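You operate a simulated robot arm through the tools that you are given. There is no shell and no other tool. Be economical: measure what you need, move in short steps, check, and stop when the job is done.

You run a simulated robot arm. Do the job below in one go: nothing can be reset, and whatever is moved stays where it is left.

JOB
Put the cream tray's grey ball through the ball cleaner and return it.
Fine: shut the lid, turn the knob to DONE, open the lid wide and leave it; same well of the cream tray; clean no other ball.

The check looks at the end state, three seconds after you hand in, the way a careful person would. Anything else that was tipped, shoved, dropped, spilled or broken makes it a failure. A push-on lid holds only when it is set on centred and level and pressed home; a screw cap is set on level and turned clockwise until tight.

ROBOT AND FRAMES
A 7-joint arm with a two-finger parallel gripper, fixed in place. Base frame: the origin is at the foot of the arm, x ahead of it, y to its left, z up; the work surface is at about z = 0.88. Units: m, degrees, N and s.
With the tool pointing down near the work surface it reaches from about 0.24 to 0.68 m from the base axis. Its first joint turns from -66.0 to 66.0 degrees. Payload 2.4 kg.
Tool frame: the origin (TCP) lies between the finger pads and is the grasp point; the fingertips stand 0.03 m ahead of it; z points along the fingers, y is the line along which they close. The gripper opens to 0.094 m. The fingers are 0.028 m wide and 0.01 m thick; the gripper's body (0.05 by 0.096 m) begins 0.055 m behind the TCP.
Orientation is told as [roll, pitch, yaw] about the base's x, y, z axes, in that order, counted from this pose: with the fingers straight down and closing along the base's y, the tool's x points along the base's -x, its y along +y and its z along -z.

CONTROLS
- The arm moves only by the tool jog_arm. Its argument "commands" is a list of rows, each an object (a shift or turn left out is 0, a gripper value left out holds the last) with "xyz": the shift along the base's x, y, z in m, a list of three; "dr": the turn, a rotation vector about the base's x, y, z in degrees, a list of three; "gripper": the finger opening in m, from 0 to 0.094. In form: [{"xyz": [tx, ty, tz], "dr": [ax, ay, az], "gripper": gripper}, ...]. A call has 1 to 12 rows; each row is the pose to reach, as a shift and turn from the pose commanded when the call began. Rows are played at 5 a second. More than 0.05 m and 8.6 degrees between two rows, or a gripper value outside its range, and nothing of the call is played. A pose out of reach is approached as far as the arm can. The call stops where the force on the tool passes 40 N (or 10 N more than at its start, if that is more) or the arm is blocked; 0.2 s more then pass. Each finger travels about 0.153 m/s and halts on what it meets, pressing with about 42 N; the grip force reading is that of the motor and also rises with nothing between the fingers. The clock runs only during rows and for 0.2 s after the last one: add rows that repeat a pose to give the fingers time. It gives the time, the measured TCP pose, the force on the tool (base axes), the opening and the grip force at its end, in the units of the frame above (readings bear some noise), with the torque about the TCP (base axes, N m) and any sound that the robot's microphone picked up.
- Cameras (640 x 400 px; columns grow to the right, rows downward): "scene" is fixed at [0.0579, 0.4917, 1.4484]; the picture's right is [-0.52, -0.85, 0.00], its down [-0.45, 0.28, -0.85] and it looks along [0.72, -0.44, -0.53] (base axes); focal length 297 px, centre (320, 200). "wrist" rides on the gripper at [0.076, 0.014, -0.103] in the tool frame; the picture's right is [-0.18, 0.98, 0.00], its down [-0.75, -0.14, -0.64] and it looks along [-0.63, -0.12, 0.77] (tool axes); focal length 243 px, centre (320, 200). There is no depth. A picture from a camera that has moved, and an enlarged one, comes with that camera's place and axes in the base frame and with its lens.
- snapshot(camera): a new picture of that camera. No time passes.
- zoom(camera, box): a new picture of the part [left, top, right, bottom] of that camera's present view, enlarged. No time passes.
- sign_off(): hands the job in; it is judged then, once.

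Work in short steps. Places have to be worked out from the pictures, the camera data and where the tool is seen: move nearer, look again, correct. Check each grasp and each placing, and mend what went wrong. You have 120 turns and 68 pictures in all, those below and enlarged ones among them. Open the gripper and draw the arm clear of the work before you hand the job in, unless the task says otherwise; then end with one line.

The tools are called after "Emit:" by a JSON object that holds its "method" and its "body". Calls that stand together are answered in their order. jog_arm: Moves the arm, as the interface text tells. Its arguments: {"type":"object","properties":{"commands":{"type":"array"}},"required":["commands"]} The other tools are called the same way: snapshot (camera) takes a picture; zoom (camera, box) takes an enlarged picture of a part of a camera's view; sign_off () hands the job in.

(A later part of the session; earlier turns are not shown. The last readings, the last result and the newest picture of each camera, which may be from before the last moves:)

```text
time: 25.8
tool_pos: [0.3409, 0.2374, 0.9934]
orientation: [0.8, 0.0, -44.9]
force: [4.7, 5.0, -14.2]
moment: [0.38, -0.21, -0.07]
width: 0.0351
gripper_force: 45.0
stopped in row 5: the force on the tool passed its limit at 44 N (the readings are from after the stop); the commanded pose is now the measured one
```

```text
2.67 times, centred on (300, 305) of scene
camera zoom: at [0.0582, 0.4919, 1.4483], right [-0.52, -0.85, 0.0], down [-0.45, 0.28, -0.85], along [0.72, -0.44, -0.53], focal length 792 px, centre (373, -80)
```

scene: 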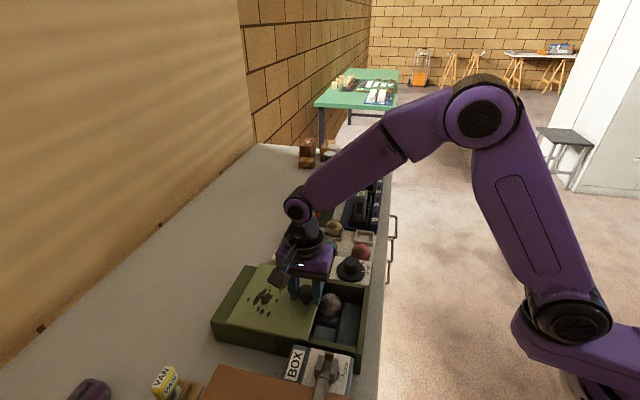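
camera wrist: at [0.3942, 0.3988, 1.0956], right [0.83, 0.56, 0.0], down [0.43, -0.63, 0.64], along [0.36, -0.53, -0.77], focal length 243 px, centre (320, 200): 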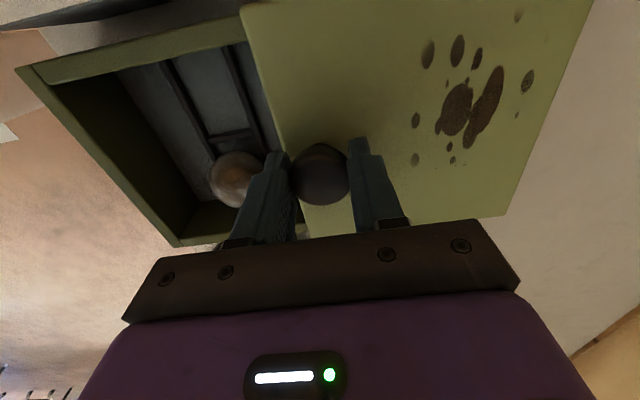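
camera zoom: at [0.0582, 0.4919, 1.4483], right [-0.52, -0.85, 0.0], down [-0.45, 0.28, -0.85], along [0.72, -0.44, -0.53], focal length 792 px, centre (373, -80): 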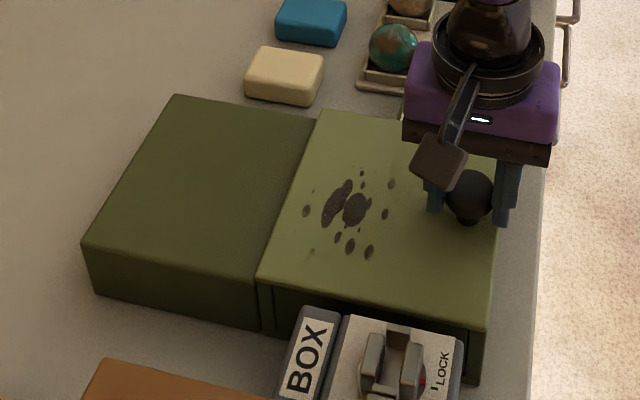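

The lid has hit its stop and covers the opening (13.6 cm travel). I release the knob and rise, then inspect.

Emit:
{"method": "jog_arm", "body": {"commands": [{"xyz": [0, 0, 0], "gripper": 0.06}, {"xyz": [0, 0, 0], "gripper": 0.07}, {"xyz": [0, 0, 0.04], "gripper": 0.07}, {"xyz": [0, 0, 0.08], "gripper": 0.07}, {"xyz": [0, 0, 0.12], "gripper": 0.07}, {"xyz": [0, 0, 0.12], "gripper": 0.07}]}}

Emit:
{"method": "snapshot", "body": {"camera": "wrist"}}

Emit:
{"method": "zoom", "body": {"camera": "scene", "box": [200, 230, 400, 380]}}

```text
time: 27.1
tool_pos: [0.3391, 0.2353, 1.1123]
orientation: [0.7, 0.0, -44.9]
force: [0.6, 0.2, 0.8]
moment: [0.01, -0.02, -0.01]
width: 0.07
gripper_force: 0.1
```

```text
21 pictures are left
camera wrist: at [0.2952, 0.2995, 1.2142], right [0.82, 0.57, 0.01], down [0.43, -0.64, 0.64], along [0.37, -0.52, -0.77], focal length 243 px, centre (320, 200)
```

wrist: 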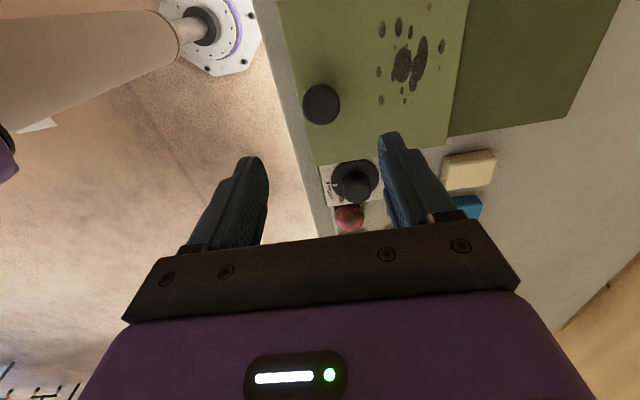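

```text
2.67 times, centred on (300, 305) of scene
camera zoom: at [0.0579, 0.4917, 1.4484], right [-0.52, -0.85, 0.0], down [-0.45, 0.28, -0.85], along [0.72, -0.44, -0.53], focal length 792 px, centre (373, -80)
```

zoom: 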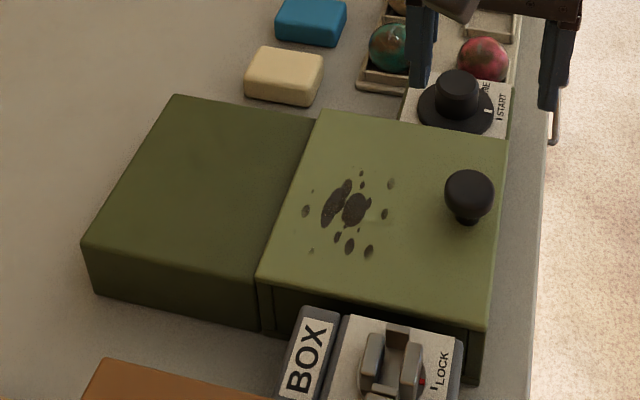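

The lid is shut flush. Now I turn the gripper and move the camera round to the −y side of the dial to read the DONE mark.

Emit:
{"method": "jog_arm", "body": {"commands": [{"xyz": [0, -0.01, 0.01], "dr": [0, 0, 8]}, {"xyz": [0, -0.02, 0.01], "dr": [0, 0, 16]}, {"xyz": [0, -0.03, 0.01], "dr": [0, 0, 24]}, {"xyz": [0.005, -0.04, 0.01], "dr": [0, 0, 32]}, {"xyz": [0.01, -0.05, 0.01], "dr": [0, 0, 40]}, {"xyz": [0.015, -0.06, 0], "dr": [0, 0, 48]}, {"xyz": [0.02, -0.075, -0.01], "dr": [0, 0, 56]}, {"xyz": [0.03, -0.09, -0.02], "dr": [0, 0, 64]}, {"xyz": [0.036, -0.105, -0.03], "dr": [0, 0, 72]}, {"xyz": [0.036, -0.117, -0.04], "dr": [0, 0, 80]}, {"xyz": [0.036, -0.117, -0.05], "dr": [0, 0, 88]}, {"xyz": [0.036, -0.117, -0.05], "dr": [0, 0, 90]}]}}

Emit:
{"method": "snapshot", "body": {"camera": "wrist"}}

```text
time: 29.8
tool_pos: [0.3755, 0.1202, 1.0641]
orientation: [0.6, 0.0, 45.3]
force: [0.8, 0.3, 0.4]
moment: [0.0, 0.04, 0.02]
width: 0.0702
gripper_force: 0.1
```

```text
19 pictures are left
camera wrist: at [0.3134, 0.0759, 1.1661], right [-0.57, 0.82, 0.01], down [0.64, 0.43, 0.64], along [0.52, 0.37, -0.77], focal length 243 px, centre (320, 200)
```

wrist: 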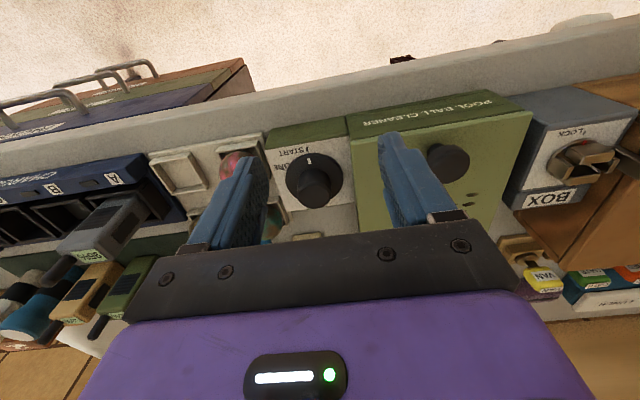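

Emit:
{"method": "zoom", "body": {"camera": "wrist", "box": [250, 120, 380, 220]}}

```text
4.00 times, centred on (315, 170) of wrist
camera zoom: at [0.3134, 0.0759, 1.1661], right [-0.57, 0.82, 0.01], down [0.64, 0.43, 0.64], along [0.52, 0.37, -0.77], focal length 970 px, centre (340, 320)
```

zoom: 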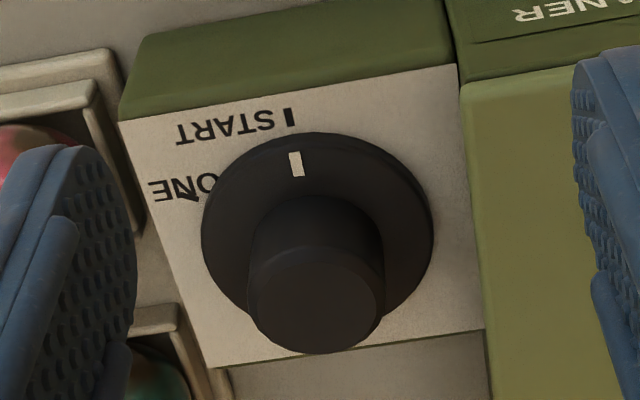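

A dark slash beside "DONE" looks like its tick; I enlarge it to fix its angle.

Emit:
{"method": "zoom", "body": {"camera": "wrist", "box": [278, 140, 338, 185]}}

```text
8.89 times, centred on (308, 162) of wrist
camera zoom: at [0.3134, 0.0759, 1.1661], right [-0.57, 0.82, 0.01], down [0.64, 0.43, 0.64], along [0.52, 0.37, -0.77], focal length 2157 px, centre (427, 533)
```

zoom: 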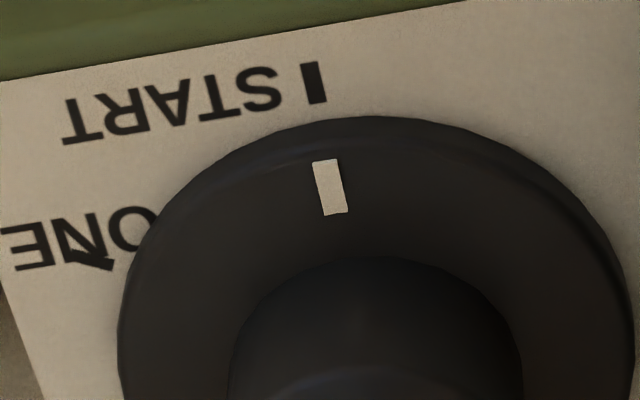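

The DONE tick sits about 60° counterclockwise (from above) of START; the pointer is at START. Dial centre (0.449, 0.1655), post top z≈0.965. I go above it with yaw −30°, leaving room for a +60° turn.

Emit:
{"method": "jog_arm", "body": {"commands": [{"xyz": [0.01, 0.005, 0], "dr": [0, 0, -7.5], "gripper": 0.062}, {"xyz": [0.02, 0.01, 0], "dr": [0, 0, -15]}, {"xyz": [0.03, 0.015, 0], "dr": [0, 0, -22.5]}, {"xyz": [0.04, 0.02, 0], "dr": [0, 0, -30]}, {"xyz": [0.05, 0.03, 0], "dr": [0, 0, -37.5]}, {"xyz": [0.06, 0.035, -0.01], "dr": [0, 0, -45]}, {"xyz": [0.07, 0.04, -0.02], "dr": [0, 0, -52.5]}, {"xyz": [0.0735, 0.045, -0.03], "dr": [0, 0, -60]}, {"xyz": [0.0735, 0.045, -0.035], "dr": [0, 0, -67.5]}, {"xyz": [0.0735, 0.045, -0.035], "dr": [0, 0, -75]}, {"xyz": [0.0735, 0.045, -0.035], "dr": [0, 0, -75]}]}}

Emit:
{"method": "snapshot", "body": {"camera": "wrist"}}

```text
time: 32.1
tool_pos: [0.4497, 0.1644, 1.0295]
orientation: [0.8, 0.0, -29.9]
force: [0.0, -0.2, 0.1]
moment: [-0.01, -0.01, 0.0]
width: 0.0619
gripper_force: 0.1
```

```text
16 pictures are left
camera wrist: at [0.3912, 0.2148, 1.1317], right [0.65, 0.76, 0.01], down [0.58, -0.51, 0.64], along [0.49, -0.41, -0.77], focal length 243 px, centre (320, 200)
```

wrist: 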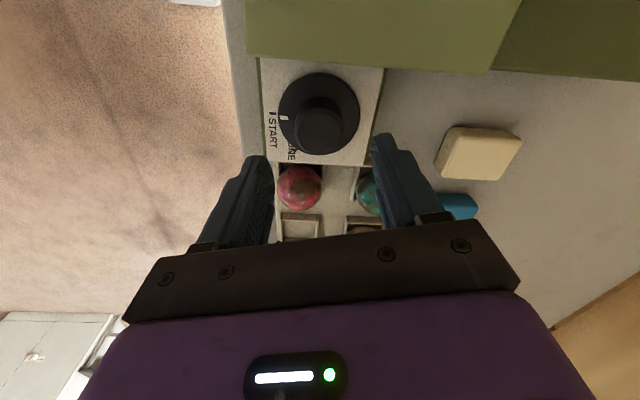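

The dial measures (0.4475, 0.167); I correct slightly, level the tool, descend to z≈0.970 and close on the post.

Emit:
{"method": "jog_arm", "body": {"commands": [{"xyz": [-0.0015, 0.002, -0.02], "dr": [-0.7, 0, 0]}, {"xyz": [-0.0015, 0.002, -0.04], "dr": [-0.7, 0, 0]}, {"xyz": [-0.0015, 0.002, -0.058], "dr": [-0.7, 0, 0]}, {"xyz": [-0.0015, 0.002, -0.058], "dr": [-0.7, 0, 0]}, {"xyz": [-0.0015, 0.002, -0.058], "dr": [-0.7, 0, 0], "gripper": 0.045}, {"xyz": [-0.0015, 0.002, -0.058], "dr": [-0.7, 0, 0], "gripper": 0.026}, {"xyz": [-0.0015, 0.002, -0.058], "dr": [-0.7, 0, 0], "gripper": 0.026}]}}

Emit:
{"method": "snapshot", "body": {"camera": "wrist"}}

```text
time: 33.8
tool_pos: [0.4482, 0.1654, 0.9707]
orientation: [0.1, -0.3, -29.9]
force: [-0.5, -0.4, -2.4]
moment: [-0.1, -0.16, 0.01]
width: 0.037
gripper_force: 44.8
```

```text
15 pictures are left
camera wrist: at [0.389, 0.2175, 1.072], right [0.65, 0.76, 0.0], down [0.58, -0.5, 0.65], along [0.49, -0.42, -0.76], focal length 243 px, centre (320, 200)
```

wrist: 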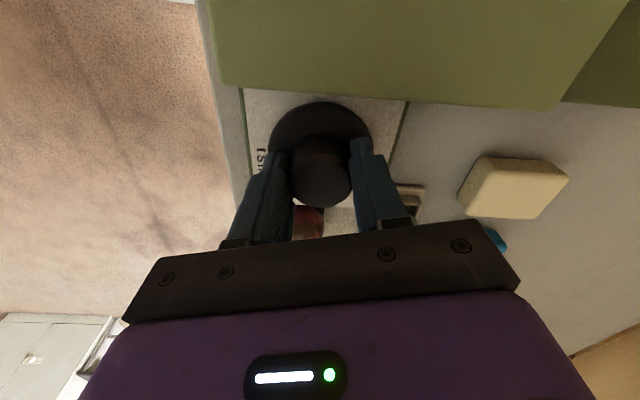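

The post is gripped (0.037 m). I turn it 60° counterclockwise in 6° rows, watching torque and sound.

Emit:
{"method": "jog_arm", "body": {"commands": [{"dr": [0, 0, 6]}, {"dr": [0, 0, 12]}, {"dr": [0, 0, 18]}, {"dr": [0, 0, 24]}, {"dr": [0, 0, 30]}, {"dr": [0, 0, 36]}, {"dr": [0, 0, 42]}, {"dr": [0, 0, 48]}, {"dr": [0, 0, 54]}, {"dr": [0, 0, 60]}, {"dr": [0, 0, 60]}]}}

```text
time: 36.1
tool_pos: [0.4481, 0.1641, 0.971]
orientation: [0.0, -0.3, 30.1]
force: [4.0, -16.7, -2.6]
moment: [-0.54, -0.19, -0.55]
width: 0.0374
gripper_force: 45.3
```

It turned the full 60° with some torque. I release, rise and check the pointer.

Emit:
{"method": "jog_arm", "body": {"commands": [{"gripper": 0.05}, {"gripper": 0.06}, {"xyz": [0, 0, 0.03], "gripper": 0.06}, {"xyz": [0, -0.01, 0.07], "gripper": 0.062}, {"xyz": [-0.03, -0.03, 0.09], "gripper": 0.062}, {"xyz": [-0.05, -0.05, 0.09], "gripper": 0.062}, {"xyz": [-0.05, -0.05, 0.09], "gripper": 0.062}]}}

Emit:
{"method": "zoom", "body": {"camera": "wrist", "box": [230, 80, 410, 230]}}

```text
time: 37.8
tool_pos: [0.3974, 0.1158, 1.0618]
orientation: [0.2, -0.3, 30.1]
force: [-0.1, -0.7, -0.3]
moment: [0.0, 0.03, -0.01]
width: 0.0621
gripper_force: 0.0
```

```text
2.67 times, centred on (320, 155) of wrist
camera zoom: at [0.3243, 0.0896, 1.1632], right [-0.33, 0.94, 0.0], down [0.72, 0.25, 0.65], along [0.61, 0.22, -0.76], focal length 647 px, centre (320, 320)
```

zoom: 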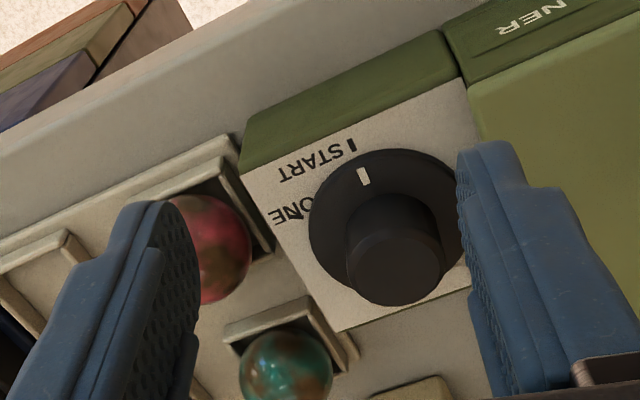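

The pointer is still at START, so the fingers slipped. Before retrying I check whether the lid is fully home (the dial may be interlocked).

Emit:
{"method": "snapshot", "body": {"camera": "wrist"}}

Emit:
{"method": "zoom", "body": {"camera": "scene", "box": [280, 240, 400, 370]}}

```text
13 pictures are left
camera wrist: at [0.3243, 0.0896, 1.1632], right [-0.33, 0.94, 0.0], down [0.72, 0.25, 0.65], along [0.61, 0.22, -0.76], focal length 243 px, centre (320, 200)
```

wrist: 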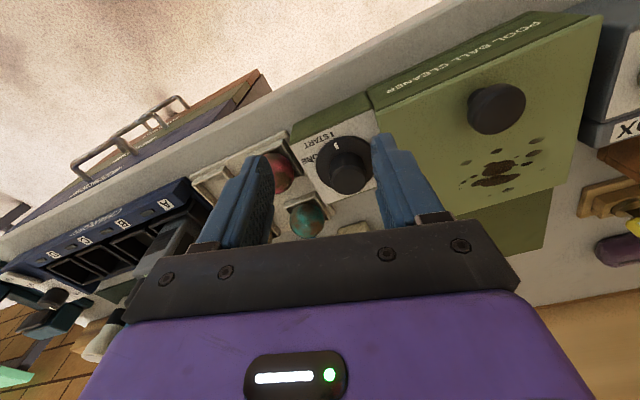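

```text
3.08 times, centred on (340, 305) of scene
camera zoom: at [0.0579, 0.4917, 1.4484], right [-0.52, -0.85, 0.0], down [-0.45, 0.28, -0.85], along [0.72, -0.44, -0.53], focal length 914 px, centre (258, -123)
```

zoom: 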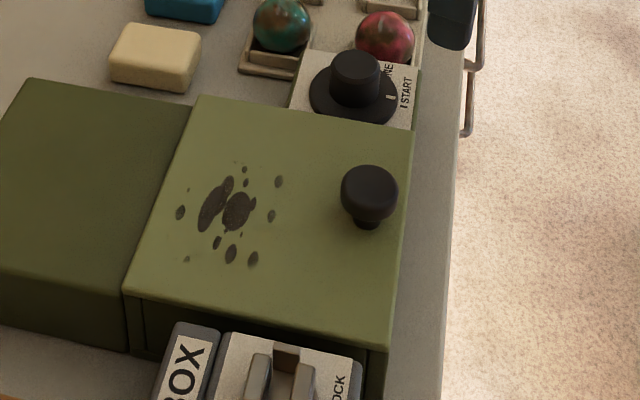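

The lid is fully shut, so the knob likely has a stop at START on that side and must go clockwise. I regrip at yaw +30° and turn clockwise 60° as a test.

Emit:
{"method": "jog_arm", "body": {"commands": [{"xyz": [0.03, 0.03, 0]}, {"xyz": [0.0506, 0.05, -0.02]}, {"xyz": [0.0506, 0.05, -0.06]}, {"xyz": [0.0506, 0.05, -0.091]}, {"xyz": [0.0506, 0.05, -0.091]}, {"xyz": [0.0506, 0.05, -0.091], "gripper": 0.045}, {"xyz": [0.0506, 0.05, -0.091], "gripper": 0.024}, {"xyz": [0.0506, 0.05, -0.091], "gripper": 0.024}]}}

Emit:
{"method": "jog_arm", "body": {"commands": [{"dr": [0, 0, -5]}, {"dr": [0, 0, -10]}, {"dr": [0, 0, -16]}, {"dr": [0, 0, -22]}, {"dr": [0, 0, -28]}, {"dr": [0, 0, -34]}, {"dr": [0, 0, -40]}, {"dr": [0, 0, -46]}, {"dr": [0, 0, -53]}, {"dr": [0, 0, -60]}]}}

Emit:
{"method": "zoom", "body": {"camera": "scene", "box": [310, 230, 390, 290]}}

```text
time: 38.8
tool_pos: [0.452, 0.17, 0.9854]
orientation: [0.2, -1.4, 29.9]
force: [-2.0, 0.7, 10.2]
moment: [0.29, 0.38, 0.04]
width: 0.0629
gripper_force: 0.5
stopped in row 4: the force on the tool passed its limit at 75 N (the readings are from after the stop); the commanded pose is now the measured one
```

```text
time: 41.0
tool_pos: [0.4526, 0.1694, 0.9849]
orientation: [0.1, -1.2, -30.3]
force: [-0.9, -0.9, 0.7]
moment: [0.01, 0.01, 0.0]
width: 0.0622
gripper_force: 0.1
```

```text
6.67 times, centred on (350, 260) of scene
camera zoom: at [0.0579, 0.4917, 1.4484], right [-0.52, -0.85, 0.0], down [-0.45, 0.28, -0.85], along [0.72, -0.44, -0.53], focal length 1981 px, centre (120, -200)
```

zoom: 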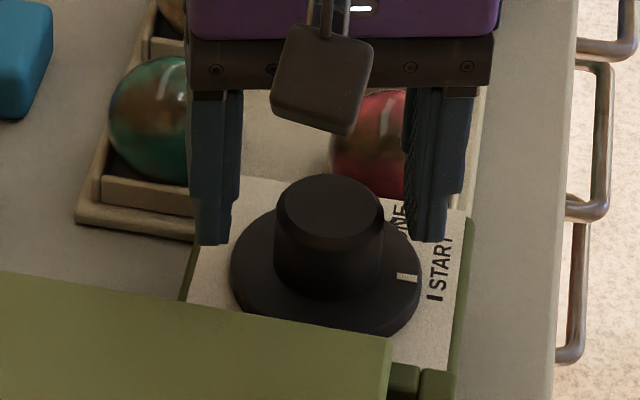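

The descent at +30° touched the lid's edge (fingers too wide, and the twist then happened harmlessly in the air); everything looks unmoved. Now at yaw −30°, I re-centre with a narrower opening, lower, grip, and test a clockwise turn.

Emit:
{"method": "jog_arm", "body": {"commands": [{"xyz": [-0.0046, -0.0035, 0.004], "dr": [0, 1.2, 0], "gripper": 0.054}, {"xyz": [-0.0046, -0.0035, 0.002], "dr": [0, 1.2, 0], "gripper": 0.054}, {"xyz": [-0.0046, -0.0035, -0.007], "dr": [0, 1.2, 0], "gripper": 0.054}, {"xyz": [-0.0046, -0.0035, -0.015], "dr": [0, 1.2, 0], "gripper": 0.054}, {"xyz": [-0.0046, -0.0035, -0.015], "dr": [0, 1.2, 0], "gripper": 0.04}, {"xyz": [-0.0046, -0.0035, -0.015], "dr": [0, 1.2, 0], "gripper": 0.02}, {"xyz": [-0.0046, -0.0035, -0.015], "dr": [0, 1.2, 0], "gripper": 0.02}]}}

```text
time: 42.5
tool_pos: [0.4481, 0.1669, 0.9692]
orientation: [-0.4, -0.2, -29.9]
force: [1.5, 3.6, -4.1]
moment: [0.06, -0.38, 0.0]
width: 0.0373
gripper_force: 44.8
```

Gripped again (0.037 m). Now a clockwise turn of 45°, reading the torque.

Emit:
{"method": "jog_arm", "body": {"commands": [{"dr": [0, 0, -5]}, {"dr": [0, 0, -10]}, {"dr": [0, 0, -15]}, {"dr": [0, 0, -20]}, {"dr": [0, 0, -25]}, {"dr": [0, 0, -30]}]}}

Emit:
{"method": "zoom", "body": {"camera": "scene", "box": [310, 230, 390, 290]}}

```text
time: 44.0
tool_pos: [0.4481, 0.1683, 0.9704]
orientation: [-0.2, -0.1, -60.2]
force: [12.3, 20.9, -15.3]
moment: [0.44, -0.1, 0.05]
width: 0.0371
gripper_force: 44.4
```

```text
6.67 times, centred on (350, 260) of scene
camera zoom: at [0.0584, 0.4923, 1.4481], right [-0.52, -0.85, 0.0], down [-0.45, 0.28, -0.85], along [0.72, -0.44, -0.53], focal length 1981 px, centre (120, -200)
```

zoom: 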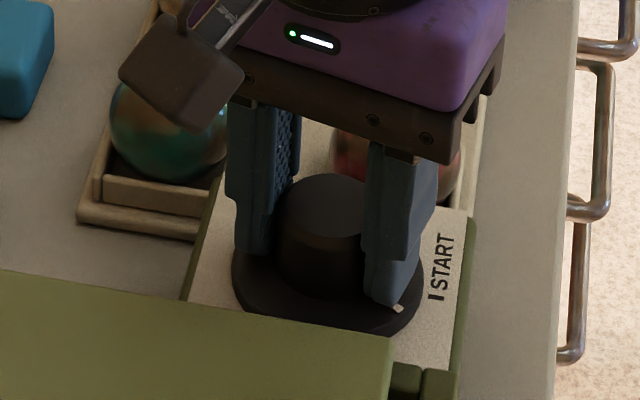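

The pointer moved clockwise with low torque, so clockwise is the right way; about 270° remain to DONE. I continue clockwise with a slight centring shift.

Emit:
{"method": "jog_arm", "body": {"commands": [{"xyz": [0.0007, 0.001, 0.0005], "dr": [0, 0, -6]}, {"xyz": [0.0007, 0.001, 0.0005], "dr": [0, 0, -12]}, {"xyz": [0.0007, 0.001, 0.0005], "dr": [0, 0, -18]}, {"xyz": [0.0007, 0.001, 0.0005], "dr": [0, 0, -24]}, {"xyz": [0.0007, 0.001, 0.0005], "dr": [0, 0, -30]}, {"xyz": [0.0007, 0.001, 0.0005], "dr": [0, 0, -36]}, {"xyz": [0.0007, 0.001, 0.0005], "dr": [0, 0, -42]}, {"xyz": [0.0007, 0.001, 0.0005], "dr": [0, 0, -48]}, {"xyz": [0.0007, 0.001, 0.0005], "dr": [0, 0, -54]}, {"xyz": [0.0007, 0.001, 0.0005], "dr": [0, 0, -60]}]}}

```text
time: 46.1
tool_pos: [0.4511, 0.1671, 0.9703]
orientation: [-0.1, 0.2, -120.1]
force: [18.1, 12.9, 0.6]
moment: [-0.15, -0.39, 0.01]
width: 0.0372
gripper_force: 44.7
```

Now 90° turned, still easy. I continue another 48°, shifting 1 mm toward the relieving side.

Emit:
{"method": "jog_arm", "body": {"commands": [{"xyz": [0.0013, 0.001, 0], "dr": [0, 0, -6]}, {"xyz": [0.0013, 0.001, 0], "dr": [0, 0, -12]}, {"xyz": [0.0013, 0.001, 0], "dr": [0, 0, -18]}, {"xyz": [0.0013, 0.001, 0], "dr": [0, 0, -24]}, {"xyz": [0.0013, 0.001, 0], "dr": [0, 0, -30]}, {"xyz": [0.0013, 0.001, 0], "dr": [0, 0, -36]}, {"xyz": [0.0013, 0.001, 0], "dr": [0, 0, -42]}, {"xyz": [0.0013, 0.001, 0], "dr": [0, 0, -48]}]}}

```text
time: 47.8
tool_pos: [0.4514, 0.1652, 0.9705]
orientation: [0.0, -0.1, -161.8]
force: [-1.4, -3.8, 2.1]
moment: [-0.21, -0.23, 0.01]
width: 0.0371
gripper_force: 44.7
out of reach, approached as far as the arm can: row 8
stopped in row 8: the force on the tool passed its limit at 61 N (the readings are from after the stop); the commanded pose is now the measured one
```

The wrist's limit is near −162°; 132° are turned so far. I open, rise, and rotate back in the air to about +15° for the last stroke.

Emit:
{"method": "jog_arm", "body": {"commands": [{"gripper": 0.045}, {"gripper": 0.052}, {"xyz": [0, 0, 0.03], "gripper": 0.052}, {"xyz": [0, 0, 0.07]}, {"xyz": [0, 0, 0.07], "dr": [0, 0, 8]}, {"xyz": [0, 0, 0.07], "dr": [0, 0, 16]}, {"xyz": [0, 0, 0.07], "dr": [0, 0, 24]}, {"xyz": [0, 0, 0.07], "dr": [0, 0, 32]}, {"xyz": [0, 0, 0.07], "dr": [0, 0, 40]}, {"xyz": [0, 0, 0.07], "dr": [0, 0, 48]}, {"xyz": [0, 0, 0.07], "dr": [0, 0, 56]}, {"xyz": [0, 0, 0.07], "dr": [0, 0, 64]}]}}

Emit:
{"method": "jog_arm", "body": {"commands": [{"dr": [0, 0, 8]}, {"dr": [0, 0, 16]}, {"dr": [0, 0, 24]}, {"dr": [0, 0, 32]}, {"dr": [0, 0, 40]}, {"dr": [0, 0, 48]}, {"dr": [0, 0, 56]}, {"dr": [0, 0, 64]}, {"dr": [0, 0, 72]}, {"dr": [0, 0, 80]}, {"dr": [0, 0, 88]}, {"dr": [0, 0, 96]}]}}

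Emit:
{"method": "jog_arm", "body": {"commands": [{"dr": [0, 0, 8]}, {"dr": [0, 0, 17]}, {"dr": [0, 0, 17]}]}}

Emit:
{"method": "zoom", "body": {"camera": "wrist", "box": [240, 60, 400, 190]}}

```text
time: 50.4
tool_pos: [0.4518, 0.1661, 1.0414]
orientation: [0.0, 0.0, -97.6]
force: [-0.4, -0.2, -0.2]
moment: [0.0, 0.03, 0.0]
width: 0.0518
gripper_force: 0.1
```

```text
time: 53.0
tool_pos: [0.4524, 0.1665, 1.0413]
orientation: [0.0, -0.1, -1.6]
force: [-0.9, 0.1, -0.2]
moment: [0.02, 0.02, 0.02]
width: 0.0519
gripper_force: 0.1
```

```text
refused: row 2 steps farther than a row can; nothing moved
```

```text
3.08 times, centred on (320, 125) of wrist
camera zoom: at [0.3761, 0.1837, 1.1432], right [0.21, 0.98, 0.0], down [0.75, -0.16, 0.64], along [0.63, -0.14, -0.77], focal length 746 px, centre (320, 431)
```

zoom: 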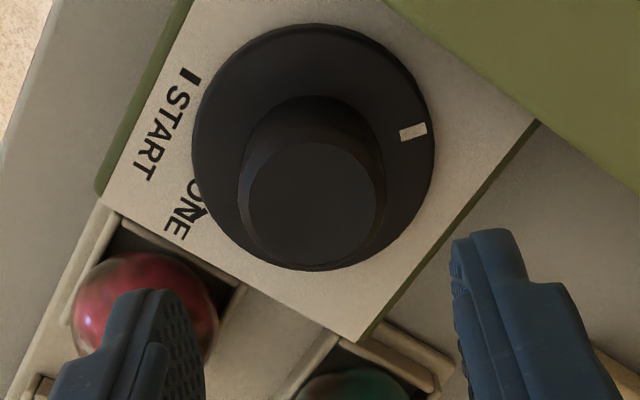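

The pointer has clearly moved; about 155–165° clockwise remain. I turn back a bit more in the air, descend and regrip.

Emit:
{"method": "jog_arm", "body": {"commands": [{"xyz": [-0.002, 0, 0], "dr": [0, 0, 6]}, {"xyz": [-0.002, 0, -0.02], "dr": [0, 0, 12]}, {"xyz": [-0.002, 0, -0.05], "dr": [0, 0, 12]}, {"xyz": [-0.002, 0, -0.071], "dr": [0, 0, 12]}, {"xyz": [-0.002, 0, -0.071], "dr": [0, 0, 12]}, {"xyz": [-0.002, 0, -0.071], "dr": [0, 0, 12], "gripper": 0.04}, {"xyz": [-0.002, 0, -0.071], "dr": [0, 0, 12], "gripper": 0.02}, {"xyz": [-0.002, 0, -0.071], "dr": [0, 0, 12], "gripper": 0.02}]}}

```text
time: 54.8
tool_pos: [0.4518, 0.1648, 0.9698]
orientation: [0.0, 0.0, 10.1]
force: [5.3, -17.9, -6.2]
moment: [-0.4, -0.55, 0.02]
width: 0.0371
gripper_force: 45.5
```

Gripped; the side force says the post is about 1 mm toward −y. I turn clockwise 72° with that correction.

Emit:
{"method": "jog_arm", "body": {"commands": [{"xyz": [0, -0.001, 0], "dr": [0, 0, -6]}, {"xyz": [0, -0.001, 0], "dr": [0, 0, -12]}, {"xyz": [0, -0.001, 0], "dr": [0, 0, -18]}, {"xyz": [0, -0.001, 0], "dr": [0, 0, -24]}, {"xyz": [0, -0.001, 0], "dr": [0, 0, -30]}, {"xyz": [0, -0.001, 0], "dr": [0, 0, -36]}, {"xyz": [0, -0.001, 0], "dr": [0, 0, -42]}, {"xyz": [0, -0.001, 0], "dr": [0, 0, -48]}, {"xyz": [0, -0.001, 0], "dr": [0, 0, -54]}, {"xyz": [0, -0.001, 0], "dr": [0, 0, -60]}, {"xyz": [0, -0.001, 0], "dr": [0, 0, -66]}, {"xyz": [0, -0.001, 0], "dr": [0, 0, -72]}]}}

```text
time: 57.4
tool_pos: [0.4502, 0.164, 0.9686]
orientation: [0.0, 0.0, -62.0]
force: [10.4, -17.5, -2.7]
moment: [-0.67, -0.58, -0.01]
width: 0.0372
gripper_force: 44.9
```

Still turning freely. Another 72° with a small shift following the side force.

Emit:
{"method": "jog_arm", "body": {"commands": [{"xyz": [0.0005, -0.001, 0], "dr": [0, 0, -6]}, {"xyz": [0.0005, -0.001, 0], "dr": [0, 0, -12]}, {"xyz": [0.0005, -0.001, 0], "dr": [0, 0, -18]}, {"xyz": [0.0005, -0.001, 0], "dr": [0, 0, -24]}, {"xyz": [0.0005, -0.001, 0], "dr": [0, 0, -30]}, {"xyz": [0.0005, -0.001, 0], "dr": [0, 0, -36]}, {"xyz": [0.0005, -0.001, 0], "dr": [0, 0, -42]}, {"xyz": [0.0005, -0.001, 0], "dr": [0, 0, -48]}, {"xyz": [0.0005, -0.001, 0], "dr": [0, 0, -54]}, {"xyz": [0.0005, -0.001, 0], "dr": [0, 0, -60]}, {"xyz": [0.0005, -0.001, 0], "dr": [0, 0, -66]}, {"xyz": [0.0005, -0.001, 0], "dr": [0, 0, -72]}]}}

```text
time: 60.0
tool_pos: [0.449, 0.1649, 0.9684]
orientation: [0.0, -0.1, -133.9]
force: [6.1, -9.9, -25.9]
moment: [0.29, -0.62, -0.02]
width: 0.0371
gripper_force: 45.4
```

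By the gripper, 276° have been turned. I continue in small steps, watching for a stop, a click or a torque rise.

Emit:
{"method": "jog_arm", "body": {"commands": [{"xyz": [0, 0, 0.001], "dr": [0, 0, -4]}, {"xyz": [0, 0, 0.001], "dr": [0, 0, -8]}, {"xyz": [0, 0, 0.001], "dr": [0, 0, -12]}, {"xyz": [0, 0, 0.001], "dr": [0, 0, -12]}]}}

```text
time: 61.0
tool_pos: [0.4498, 0.1648, 0.9706]
orientation: [-0.1, -0.2, -145.7]
force: [5.6, -2.6, -32.5]
moment: [-0.04, -0.17, 0.04]
width: 0.0374
gripper_force: 45.3
```

No stop yet; I ease the vertical pull and turn 8° more.

Emit:
{"method": "jog_arm", "body": {"commands": [{"xyz": [0, 0, -0.0015], "dr": [0, 0, -4]}, {"xyz": [0, 0, -0.0015], "dr": [0, 0, -8]}, {"xyz": [0, 0, -0.0015], "dr": [0, 0, -8]}]}}

Emit:
{"method": "zoom", "body": {"camera": "wrist", "box": [240, 70, 400, 220]}}

```text
time: 61.8
tool_pos: [0.4494, 0.1642, 0.9712]
orientation: [0.0, 0.0, -153.8]
force: [-9.1, -3.0, 14.8]
moment: [-0.54, 1.37, 0.01]
width: 0.0371
gripper_force: 44.8
```

```text
2.67 times, centred on (320, 145) of wrist
camera zoom: at [0.5249, 0.1863, 1.0723], right [0.27, -0.96, 0.0], down [-0.74, -0.21, 0.64], along [-0.62, -0.17, -0.77], focal length 647 px, centre (320, 347)
```

zoom: 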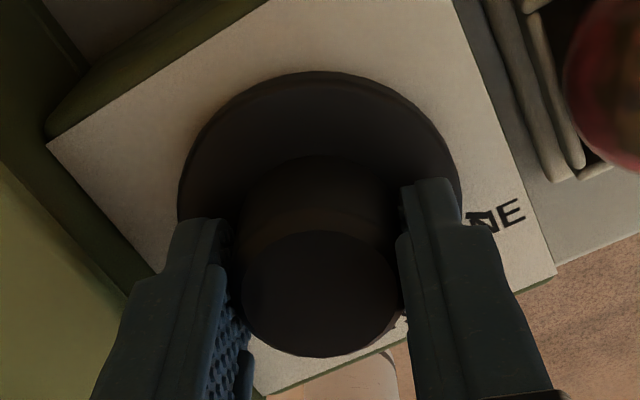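

The finger hides the pointer, which must be close to the DONE tick. I release, rise a little and look from this same side.

Emit:
{"method": "jog_arm", "body": {"commands": [{"gripper": 0.045}, {"gripper": 0.054}, {"xyz": [0, 0, 0.03], "gripper": 0.054}, {"xyz": [0, 0, 0.06], "gripper": 0.054}, {"xyz": [0, 0, 0.06], "gripper": 0.054}]}}

Emit:
{"method": "zoom", "body": {"camera": "wrist", "box": [240, 50, 400, 170]}}

```text
time: 63.0
tool_pos: [0.449, 0.1656, 1.0284]
orientation: [0.0, -0.1, -153.7]
force: [0.5, -0.4, -0.3]
moment: [0.02, -0.01, 0.03]
width: 0.054
gripper_force: 0.1
```

```text
3.33 times, centred on (320, 110) of wrist
camera zoom: at [0.5241, 0.1878, 1.13], right [0.27, -0.96, 0.0], down [-0.74, -0.21, 0.64], along [-0.62, -0.17, -0.77], focal length 809 px, centre (320, 500)
```

zoom: 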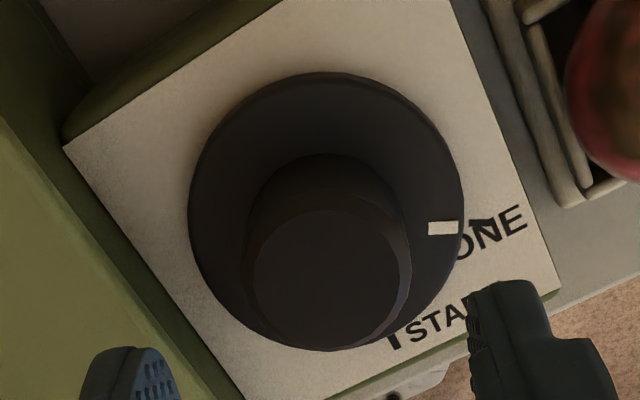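

The pointer and the DONE tick line up (both about −83° from the centre). Now I rotate back to −45° and go above the shut lid's knob at (0.3405, 0.237).

Emit:
{"method": "jog_arm", "body": {"commands": [{"xyz": [0, 0, 0.03], "dr": [0, 0, 8], "gripper": 0.07}, {"xyz": [0, 0, 0.04], "dr": [0, 0, 16]}, {"xyz": [-0.01, 0.007, 0.04], "dr": [0, 0, 24]}, {"xyz": [-0.02, 0.014, 0.04], "dr": [0, 0, 32]}, {"xyz": [-0.03, 0.021, 0.04], "dr": [0, 0, 40]}, {"xyz": [-0.04, 0.028, 0.04], "dr": [0, 0, 48]}, {"xyz": [-0.05, 0.035, 0.04], "dr": [0, 0, 56]}, {"xyz": [-0.065, 0.043, 0.04], "dr": [0, 0, 64]}, {"xyz": [-0.08, 0.052, 0.04], "dr": [0, 0, 72]}, {"xyz": [-0.095, 0.062, 0.04], "dr": [0, 0, 80]}, {"xyz": [-0.1085, 0.0714, 0.04], "dr": [0, 0, 88]}, {"xyz": [-0.1085, 0.0714, 0.04], "dr": [0, 0, 96]}]}}

Emit:
{"method": "jog_arm", "body": {"commands": [{"xyz": [0, 0, 0], "dr": [0, 0, 7]}, {"xyz": [0, 0, -0.02], "dr": [0, 0, 12.7]}, {"xyz": [0, 0, -0.03], "dr": [0, 0, 12.7]}]}}

Emit:
{"method": "snapshot", "body": {"camera": "wrist"}}

```text
time: 65.6
tool_pos: [0.3412, 0.2371, 1.0694]
orientation: [0.1, 0.0, -57.5]
force: [-0.3, -0.3, -0.1]
moment: [0.01, 0.01, 0.02]
width: 0.0697
gripper_force: 0.0
```

```text
time: 66.4
tool_pos: [0.3414, 0.2366, 1.0394]
orientation: [-0.1, 0.0, -45.0]
force: [0.6, 0.2, 0.1]
moment: [-0.03, 0.01, 0.01]
width: 0.0698
gripper_force: 0.1
```

```text
6 pictures are left
camera wrist: at [0.2977, 0.3009, 1.1412], right [0.82, 0.57, 0.0], down [0.43, -0.63, 0.64], along [0.36, -0.53, -0.77], focal length 243 px, centre (320, 200)
```

wrist: 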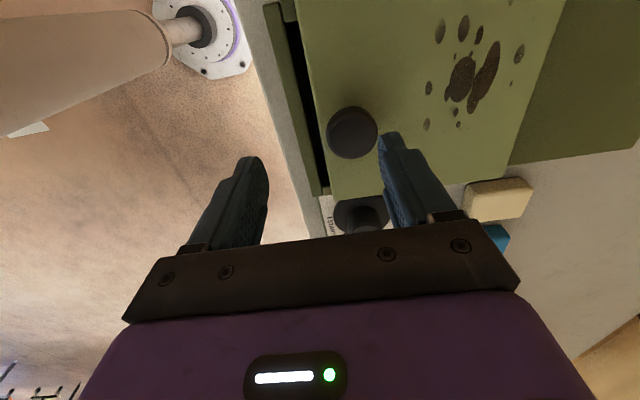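

The lid is ajar by about 2 cm: my fingers must have brushed it when they touched its edge, so the run may not have counted. I grip the lid's knob (now at 0.356, 0.254), open the lid and look at the ball.

Emit:
{"method": "jog_arm", "body": {"commands": [{"xyz": [0.0146, 0.0175, -0.01]}, {"xyz": [0.0146, 0.0175, -0.03]}, {"xyz": [0.0146, 0.0175, -0.0455]}, {"xyz": [0.0146, 0.0175, -0.0455]}, {"xyz": [0.0146, 0.0175, -0.0455], "gripper": 0.045}, {"xyz": [0.0146, 0.0175, -0.0455], "gripper": 0.025}, {"xyz": [0.0146, 0.0175, -0.0455], "gripper": 0.025}]}}

Emit:
{"method": "jog_arm", "body": {"commands": [{"xyz": [0.01, 0.01, 0.0005]}, {"xyz": [0.02, 0.02, 0.0005]}, {"xyz": [0.03, 0.03, 0.0005]}, {"xyz": [0.04, 0.04, 0.0005]}, {"xyz": [0.05, 0.05, 0.0005]}, {"xyz": [0.055, 0.055, 0.0005]}]}}

Emit:
{"method": "zoom", "body": {"camera": "scene", "box": [270, 240, 390, 360]}}

```text
time: 68.0
tool_pos: [0.3554, 0.2562, 0.993]
orientation: [0.0, 0.0, -45.0]
force: [0.1, 0.0, -3.6]
moment: [0.0, -0.09, 0.04]
width: 0.035
gripper_force: 45.3
```

```text
time: 69.4
tool_pos: [0.4097, 0.3095, 0.9918]
orientation: [-0.3, 0.0, -44.8]
force: [-8.9, 6.6, -32.4]
moment: [0.26, 0.21, 0.09]
width: 0.0353
gripper_force: 44.8
```

```text
3.33 times, centred on (330, 300) of scene
camera zoom: at [0.0581, 0.4922, 1.4482], right [-0.52, -0.85, 0.0], down [-0.45, 0.28, -0.85], along [0.72, -0.44, -0.53], focal length 990 px, centre (287, -133)
```

zoom: 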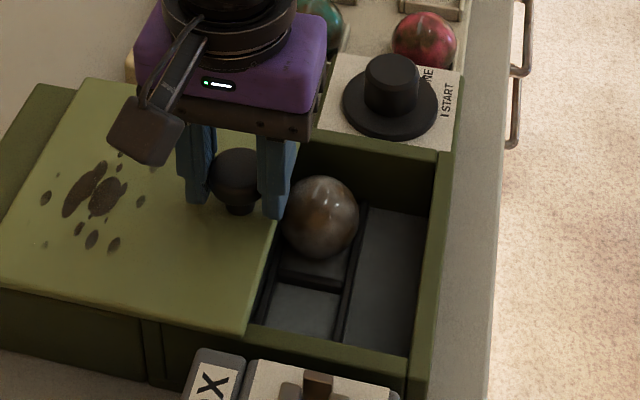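

The ball still shows brown patches, so the cycle must be redone with the lid truly shut. I slide the lid home again against its stop.

Emit:
{"method": "jog_arm", "body": {"commands": [{"xyz": [-0.01, -0.0105, -0.001]}, {"xyz": [-0.02, -0.021, -0.001]}, {"xyz": [-0.03, -0.0315, -0.001]}, {"xyz": [-0.04, -0.042, -0.001]}, {"xyz": [-0.05, -0.0525, -0.001]}, {"xyz": [-0.06, -0.063, -0.001]}, {"xyz": [-0.066, -0.069, -0.001]}, {"xyz": [-0.071, -0.074, -0.001]}]}}

```text
time: 71.2
tool_pos: [0.3399, 0.2366, 0.9949]
orientation: [0.3, 0.1, -45.1]
force: [-16.0, 24.0, -14.9]
moment: [0.37, 0.42, -0.06]
width: 0.0352
gripper_force: 44.8
```

It's back where it stopped before. One more 3 mm push to be sure it is home, with side relief.

Emit:
{"method": "jog_arm", "body": {"commands": [{"xyz": [-0.0025, -0.0005, 0]}, {"xyz": [-0.004, -0.002, 0]}, {"xyz": [-0.004, -0.002, 0]}]}}

```text
time: 71.9
tool_pos: [0.3419, 0.2364, 0.9954]
orientation: [1.1, -0.1, -45.1]
force: [4.4, 7.0, -12.9]
moment: [0.25, -0.27, -0.04]
width: 0.0351
gripper_force: 45.0
stopped in row 3: the force on the tool passed its limit at 43 N (the readings are from after the stop); the commanded pose is now the measured one
```

The lid is home against its stop. I release, rise, and go over the dial while turning to −155° to wind it back to START.

Emit:
{"method": "jog_arm", "body": {"commands": [{"gripper": 0.055}, {"gripper": 0.065}, {"xyz": [0, 0, 0.035], "dr": [-1, 0, 0]}, {"xyz": [0, 0, 0.075], "dr": [-1, 0, 0]}, {"xyz": [0, 0, 0.075], "dr": [-1, 0, 0]}]}}

Emit:
{"method": "jog_arm", "body": {"commands": [{"xyz": [0.01, -0.007, 0], "dr": [0, 0, -8]}, {"xyz": [0.02, -0.014, 0], "dr": [0, 0, -16]}, {"xyz": [0.03, -0.021, 0], "dr": [0, 0, -24]}, {"xyz": [0.04, -0.028, 0], "dr": [0, 0, -32]}, {"xyz": [0.05, -0.035, 0], "dr": [0, 0, -40]}, {"xyz": [0.06, -0.042, 0], "dr": [0, 0, -48]}, {"xyz": [0.07, -0.049, 0], "dr": [0, 0, -56]}, {"xyz": [0.085, -0.057, 0], "dr": [0, 0, -64]}, {"xyz": [0.1, -0.065, 0], "dr": [0, 0, -72]}, {"xyz": [0.1075, -0.071, 0], "dr": [0, 0, -80]}, {"xyz": [0.1075, -0.071, 0], "dr": [0, 0, -88], "gripper": 0.052}, {"xyz": [0.1075, -0.071, 0], "dr": [0, 0, -96], "gripper": 0.052}]}}

Emit:
{"method": "jog_arm", "body": {"commands": [{"dr": [0, 0, -7]}, {"dr": [0, 0, -13]}, {"dr": [0, 0, -13]}]}}

```text
time: 73.1
tool_pos: [0.3423, 0.2336, 1.0693]
orientation: [0.2, -0.7, -45.0]
force: [0.7, -0.2, 0.1]
moment: [-0.01, 0.01, -0.01]
width: 0.065
gripper_force: 0.1
```

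```text
time: 75.7
tool_pos: [0.4482, 0.1644, 1.0726]
orientation: [0.4, -0.8, -141.2]
force: [0.6, 0.3, -0.3]
moment: [0.01, 0.01, 0.02]
width: 0.052
gripper_force: 0.0
```

```text
time: 76.5
tool_pos: [0.4473, 0.1652, 1.0715]
orientation: [0.4, -0.7, -154.1]
force: [0.0, 0.9, 0.2]
moment: [-0.01, 0.02, -0.04]
width: 0.052
gripper_force: 0.0
```

Above the dial at −154°. I level, descend to z≈0.971 and grip.

Emit:
{"method": "jog_arm", "body": {"commands": [{"xyz": [0.002, 0.0003, -0.035], "dr": [-0.4, 0.7, 0]}, {"xyz": [0.002, 0.0003, -0.07], "dr": [-0.4, 0.7, 0]}, {"xyz": [0.002, 0.0003, -0.1], "dr": [-0.4, 0.7, 0]}, {"xyz": [0.002, 0.0003, -0.1], "dr": [-0.4, 0.7, 0]}, {"xyz": [0.002, 0.0003, -0.1], "dr": [-0.4, 0.7, 0], "gripper": 0.04}, {"xyz": [0.002, 0.0003, -0.1], "dr": [-0.4, 0.7, 0], "gripper": 0.02}, {"xyz": [0.002, 0.0003, -0.1], "dr": [-0.4, 0.7, 0], "gripper": 0.02}]}}

```text
time: 78.1
tool_pos: [0.4512, 0.1656, 0.9705]
orientation: [0.3, -1.7, -154.0]
force: [-2.1, 2.3, -8.6]
moment: [0.3, -0.64, 0.02]
width: 0.0371
gripper_force: 44.9
```

Gripped. I straighten the small tilt first.

Emit:
{"method": "jog_arm", "body": {"commands": [{"dr": [1.0, -1.4, 0]}, {"dr": [1.0, -1.4, 0]}]}}

Emit:
{"method": "jog_arm", "body": {"commands": [{"dr": [0, 0, 7]}, {"dr": [0, 0, 14]}, {"dr": [0, 0, 21]}, {"dr": [0, 0, 28]}, {"dr": [0, 0, 35]}, {"dr": [0, 0, 42]}, {"dr": [0, 0, 49]}, {"dr": [0, 0, 56]}, {"dr": [0, 0, 63]}, {"dr": [0, 0, 70]}]}}

```text
time: 78.7
tool_pos: [0.4488, 0.1649, 0.9692]
orientation: [0.0, -0.1, -154.0]
force: [-1.9, 5.1, -12.1]
moment: [-0.5, 1.05, 0.01]
width: 0.0371
gripper_force: 45.0
```

```text
time: 80.9
tool_pos: [0.4513, 0.1645, 0.969]
orientation: [0.0, 0.0, -83.9]
force: [3.7, 5.4, -32.3]
moment: [0.26, -0.11, -0.01]
width: 0.037
gripper_force: 45.3
```

Turning easily counterclockwise; I ease down 1 mm and continue.

Emit:
{"method": "jog_arm", "body": {"commands": [{"xyz": [0, 0, -0.001], "dr": [0, 0, 6]}, {"xyz": [0, 0, -0.001], "dr": [0, 0, 13]}, {"xyz": [0, 0, -0.001], "dr": [0, 0, 20]}, {"xyz": [0, 0, -0.001], "dr": [0, 0, 27]}, {"xyz": [0, 0, -0.001], "dr": [0, 0, 34]}, {"xyz": [0, 0, -0.001], "dr": [0, 0, 41]}, {"xyz": [0, 0, -0.001], "dr": [0, 0, 48]}, {"xyz": [0, 0, -0.001], "dr": [0, 0, 55]}, {"xyz": [0, 0, -0.001], "dr": [0, 0, 62]}, {"xyz": [0, 0, -0.001], "dr": [0, 0, 69]}, {"xyz": [0, 0, -0.001], "dr": [0, 0, 74]}]}}

```text
time: 83.3
tool_pos: [0.4506, 0.1652, 0.9715]
orientation: [0.3, -0.1, -9.8]
force: [-4.4, -4.0, 33.4]
moment: [-0.25, 0.01, 0.0]
width: 0.0373
gripper_force: 45.5
```

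144° back. I continue 35° more, then regrip for the rest.

Emit:
{"method": "jog_arm", "body": {"commands": [{"xyz": [0, 0, 0.001], "dr": [0, 0, 7]}, {"xyz": [0, 0, 0.001], "dr": [0, 0, 14]}, {"xyz": [0, 0, 0.001], "dr": [0, 0, 21]}, {"xyz": [0, 0, 0.001], "dr": [0, 0, 28]}, {"xyz": [0, 0, 0.001], "dr": [0, 0, 35]}, {"xyz": [0, 0, 0.001], "dr": [0, 0, 35]}]}}

Emit:
{"method": "jog_arm", "body": {"commands": [{"gripper": 0.045}, {"gripper": 0.052}, {"xyz": [0, 0, 0.03], "gripper": 0.052}, {"xyz": [0, 0, 0.07]}, {"xyz": [0, 0, 0.07], "dr": [0, 0, -8]}, {"xyz": [0, 0, 0.07], "dr": [0, 0, -16]}, {"xyz": [0, 0, 0.07], "dr": [0, 0, -24]}, {"xyz": [0, 0, 0.07], "dr": [0, 0, -32]}, {"xyz": [0, 0, 0.07], "dr": [0, 0, -40]}, {"xyz": [0, 0, 0.07], "dr": [0, 0, -48]}, {"xyz": [0, 0, 0.07], "dr": [0, 0, -56]}, {"xyz": [0, 0, 0.07], "dr": [0, 0, -64]}]}}

Emit:
{"method": "jog_arm", "body": {"commands": [{"dr": [0, 0, -8]}, {"dr": [0, 0, -16]}, {"dr": [0, 0, -24]}, {"dr": [0, 0, -32]}, {"dr": [0, 0, -40]}, {"dr": [0, 0, -48]}, {"dr": [0, 0, -56]}, {"dr": [0, 0, -64]}, {"dr": [0, 0, -72]}, {"dr": [0, 0, -80]}, {"dr": [0, 0, -88]}, {"dr": [0, 0, -96]}]}}

```text
time: 84.7
tool_pos: [0.4504, 0.1648, 0.9709]
orientation: [0.0, -0.2, 25.1]
force: [11.4, 2.5, 2.6]
moment: [0.37, -0.72, 0.05]
width: 0.037
gripper_force: 44.8
```

```text
time: 87.3
tool_pos: [0.4493, 0.1639, 1.04]
orientation: [0.1, 0.0, -39.1]
force: [0.0, -0.9, -0.4]
moment: [0.02, 0.02, -0.01]
width: 0.0521
gripper_force: 0.1
```

```text
time: 89.9
tool_pos: [0.45, 0.1648, 1.0415]
orientation: [0.1, 0.0, -135.2]
force: [0.1, -0.5, -0.5]
moment: [0.01, -0.03, 0.01]
width: 0.0519
gripper_force: 0.1
```

Now I turn a further 15° in the air to −150°, descend and regrip for the remaining ~117° counterclockwise.

Emit:
{"method": "jog_arm", "body": {"commands": [{"dr": [0, 0, -8]}, {"xyz": [0, 0.0005, -0.02], "dr": [0, 0, -15]}, {"xyz": [0, 0.0005, -0.05], "dr": [0, 0, -15]}, {"xyz": [0, 0.0005, -0.071], "dr": [0, 0, -15]}, {"xyz": [0, 0.0005, -0.071], "dr": [0, 0, -15]}, {"xyz": [0, 0.0005, -0.071], "dr": [0, 0, -15], "gripper": 0.04}, {"xyz": [0, 0.0005, -0.071], "dr": [0, 0, -15], "gripper": 0.02}, {"xyz": [0, 0.0005, -0.071], "dr": [0, 0, -15], "gripper": 0.02}]}}

Emit:
{"method": "jog_arm", "body": {"commands": [{"dr": [0, 0, 7]}, {"dr": [0, 0, 14]}, {"dr": [0, 0, 21]}, {"dr": [0, 0, 28]}, {"dr": [0, 0, 35]}, {"dr": [0, 0, 42]}, {"dr": [0, 0, 49]}, {"dr": [0, 0, 56]}, {"dr": [0, 0, 63]}, {"dr": [0, 0, 70]}, {"dr": [0, 0, 77]}, {"dr": [0, 0, 84]}]}}

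```text
time: 91.7
tool_pos: [0.4519, 0.1669, 0.9709]
orientation: [0.1, 0.0, -150.0]
force: [3.2, -4.4, -7.2]
moment: [0.02, -0.46, 0.0]
width: 0.0373
gripper_force: 45.2
```

```text
time: 94.3
tool_pos: [0.4491, 0.1664, 0.9691]
orientation: [0.1, 0.1, -65.8]
force: [-7.1, 11.0, 26.1]
moment: [0.22, 0.17, -0.01]
width: 0.0373
gripper_force: 45.0
```

263° back; about 33° remain. I go on in small steps and look for the stop's torque.

Emit:
{"method": "jog_arm", "body": {"commands": [{"xyz": [0, 0, 0.001], "dr": [0, 0, 5]}, {"xyz": [0, 0, 0.001], "dr": [0, 0, 10]}, {"xyz": [0, 0, 0.001], "dr": [0, 0, 15]}, {"xyz": [0, 0, 0.001], "dr": [0, 0, 20]}, {"xyz": [0, 0, 0.001], "dr": [0, 0, 25]}, {"xyz": [0, 0, 0.001], "dr": [0, 0, 30]}]}}

Emit:
{"method": "jog_arm", "body": {"commands": [{"dr": [0, 0, 3]}, {"dr": [0, 0, 6]}, {"dr": [0, 0, 6]}]}}

```text
time: 95.7
tool_pos: [0.4496, 0.1658, 0.9689]
orientation: [0.0, 0.2, -35.8]
force: [2.6, 17.3, -27.4]
moment: [0.26, -0.34, -0.02]
width: 0.0374
gripper_force: 44.5
```

```text
time: 96.5
tool_pos: [0.451, 0.1648, 0.9709]
orientation: [0.0, 0.1, -30.0]
force: [-1.3, 8.9, -16.1]
moment: [0.33, 0.62, -0.54]
width: 0.0374
gripper_force: 45.0
```

The −0.54 N·m torque shows the dial is at its START stop. With the lid shut, I now turn clockwise again.

Emit:
{"method": "jog_arm", "body": {"commands": [{"dr": [0, 0, -6]}, {"dr": [0, 0, -13]}, {"dr": [0, 0, -20]}, {"dr": [0, 0, -27]}, {"dr": [0, 0, -34]}, {"dr": [0, 0, -41]}, {"dr": [0, 0, -48]}, {"dr": [0, 0, -55]}, {"dr": [0, 0, -62]}, {"dr": [0, 0, -69]}]}}

Emit:
{"method": "jog_arm", "body": {"commands": [{"dr": [0, 0, -7]}, {"dr": [0, 0, -14]}, {"dr": [0, 0, -21]}, {"dr": [0, 0, -28]}, {"dr": [0, 0, -35]}, {"dr": [0, 0, -42]}, {"dr": [0, 0, -49]}, {"dr": [0, 0, -56]}]}}

```text
time: 98.7
tool_pos: [0.4504, 0.166, 0.972]
orientation: [0.0, 0.0, -99.1]
force: [-8.9, 2.8, 2.1]
moment: [-0.16, 0.34, -0.02]
width: 0.0371
gripper_force: 45.2
```

```text
time: 100.5
tool_pos: [0.4507, 0.1659, 0.9718]
orientation: [0.1, 0.1, -155.2]
force: [-7.0, 8.6, 14.4]
moment: [-0.14, 0.96, 0.01]
width: 0.0373
gripper_force: 45.1
```

About 123° turned. I release, rise and rotate back to +20° in the air for the second stroke.

Emit:
{"method": "jog_arm", "body": {"commands": [{"gripper": 0.045}, {"gripper": 0.052}, {"xyz": [0, 0, 0.03], "gripper": 0.052}, {"xyz": [0, 0, 0.07]}, {"xyz": [0, 0, 0.07], "dr": [0, 0, 8]}, {"xyz": [0, 0, 0.07], "dr": [0, 0, 16]}, {"xyz": [0, 0, 0.07], "dr": [0, 0, 24]}, {"xyz": [0, 0, 0.07], "dr": [0, 0, 32]}, {"xyz": [0, 0, 0.07], "dr": [0, 0, 40]}, {"xyz": [0, 0, 0.07], "dr": [0, 0, 48]}, {"xyz": [0, 0, 0.07], "dr": [0, 0, 56]}, {"xyz": [0, 0, 0.07], "dr": [0, 0, 64]}]}}

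Emit:
{"method": "jog_arm", "body": {"commands": [{"dr": [0, 0, 8]}, {"dr": [0, 0, 16]}, {"dr": [0, 0, 24]}, {"dr": [0, 0, 32]}, {"dr": [0, 0, 40]}, {"dr": [0, 0, 48]}, {"dr": [0, 0, 56]}, {"dr": [0, 0, 64]}, {"dr": [0, 0, 72]}, {"dr": [0, 0, 80]}, {"dr": [0, 0, 88]}, {"dr": [0, 0, 96]}]}}

Emit:
{"method": "jog_arm", "body": {"commands": [{"dr": [0, 0, 8]}, {"dr": [0, 0, 15]}, {"dr": [0, 0, 15]}]}}

```text
time: 103.1
tool_pos: [0.4492, 0.165, 1.0407]
orientation: [0.2, 0.1, -90.9]
force: [-0.5, -0.8, -0.2]
moment: [0.01, 0.01, 0.0]
width: 0.052
gripper_force: 0.1
```

```text
time: 105.7
tool_pos: [0.4493, 0.165, 1.0412]
orientation: [0.1, 0.0, 5.2]
force: [-0.3, -0.4, -0.2]
moment: [0.03, 0.0, 0.03]
width: 0.0518
gripper_force: 0.1
```

```text
time: 106.5
tool_pos: [0.4498, 0.1664, 1.0404]
orientation: [0.1, 0.1, 20.0]
force: [-0.1, -0.2, 0.3]
moment: [-0.04, 0.02, -0.01]
width: 0.0519
gripper_force: 0.0
```

At +20° above the dial; I descend, grip and turn clockwise 82°.

Emit:
{"method": "jog_arm", "body": {"commands": [{"xyz": [0, -0.0008, -0.03]}, {"xyz": [0, -0.0008, -0.055]}, {"xyz": [0, -0.0008, -0.07]}, {"xyz": [0, -0.0008, -0.07]}, {"xyz": [0, -0.0008, -0.07], "gripper": 0.04}, {"xyz": [0, -0.0008, -0.07], "gripper": 0.02}, {"xyz": [0, -0.0008, -0.07], "gripper": 0.02}]}}

Emit:
{"method": "jog_arm", "body": {"commands": [{"dr": [0, 0, -5]}, {"dr": [0, 0, -12]}, {"dr": [0, 0, -19]}, {"dr": [0, 0, -26]}, {"dr": [0, 0, -33]}, {"dr": [0, 0, -40]}, {"dr": [0, 0, -47]}, {"dr": [0, 0, -54]}, {"dr": [0, 0, -61]}, {"dr": [0, 0, -68]}, {"dr": [0, 0, -75]}, {"dr": [0, 0, -82]}]}}

```text
time: 108.1
tool_pos: [0.4487, 0.1645, 0.9704]
orientation: [0.1, 0.1, 19.9]
force: [-0.8, -1.2, -4.9]
moment: [0.23, -0.71, 0.01]
width: 0.0372
gripper_force: 45.1
```

```text
time: 110.7
tool_pos: [0.4486, 0.1667, 0.9706]
orientation: [-0.1, 0.2, -62.1]
force: [-16.1, 21.4, -14.1]
moment: [1.14, 0.62, -0.01]
width: 0.0374
gripper_force: 44.9
```

Smooth. I continue another 84° with a small relieving shift.

Emit:
{"method": "jog_arm", "body": {"commands": [{"xyz": [-0.0008, 0.001, 0], "dr": [0, 0, -7]}, {"xyz": [-0.0008, 0.001, 0], "dr": [0, 0, -14]}, {"xyz": [-0.0008, 0.001, 0], "dr": [0, 0, -21]}, {"xyz": [-0.0008, 0.001, 0], "dr": [0, 0, -28]}, {"xyz": [-0.0008, 0.001, 0], "dr": [0, 0, -35]}, {"xyz": [-0.0005, 0.0005, 0], "dr": [0, 0, -42]}, {"xyz": [0, 0, 0], "dr": [0, 0, -49]}, {"xyz": [0, 0, 0], "dr": [0, 0, -56]}, {"xyz": [0, 0, 0], "dr": [0, 0, -63]}, {"xyz": [0, 0, 0], "dr": [0, 0, -70]}, {"xyz": [0, 0, 0], "dr": [0, 0, -77]}, {"xyz": [0, 0, 0], "dr": [0, 0, -84]}]}}

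Emit:
{"method": "jog_arm", "body": {"commands": [{"dr": [0, 0, -4]}, {"dr": [0, 0, -8]}, {"dr": [0, 0, -8]}]}}

```text
time: 113.3
tool_pos: [0.4519, 0.1649, 0.9704]
orientation: [0.1, 0.1, -146.0]
force: [9.4, 27.8, -8.1]
moment: [0.42, 0.01, -0.04]
width: 0.0368
gripper_force: 45.0
```

```text
time: 114.1
tool_pos: [0.4513, 0.1652, 0.9699]
orientation: [0.0, 0.3, -154.0]
force: [13.6, 28.0, -7.4]
moment: [0.52, -0.16, 0.0]
width: 0.037
gripper_force: 44.5
```

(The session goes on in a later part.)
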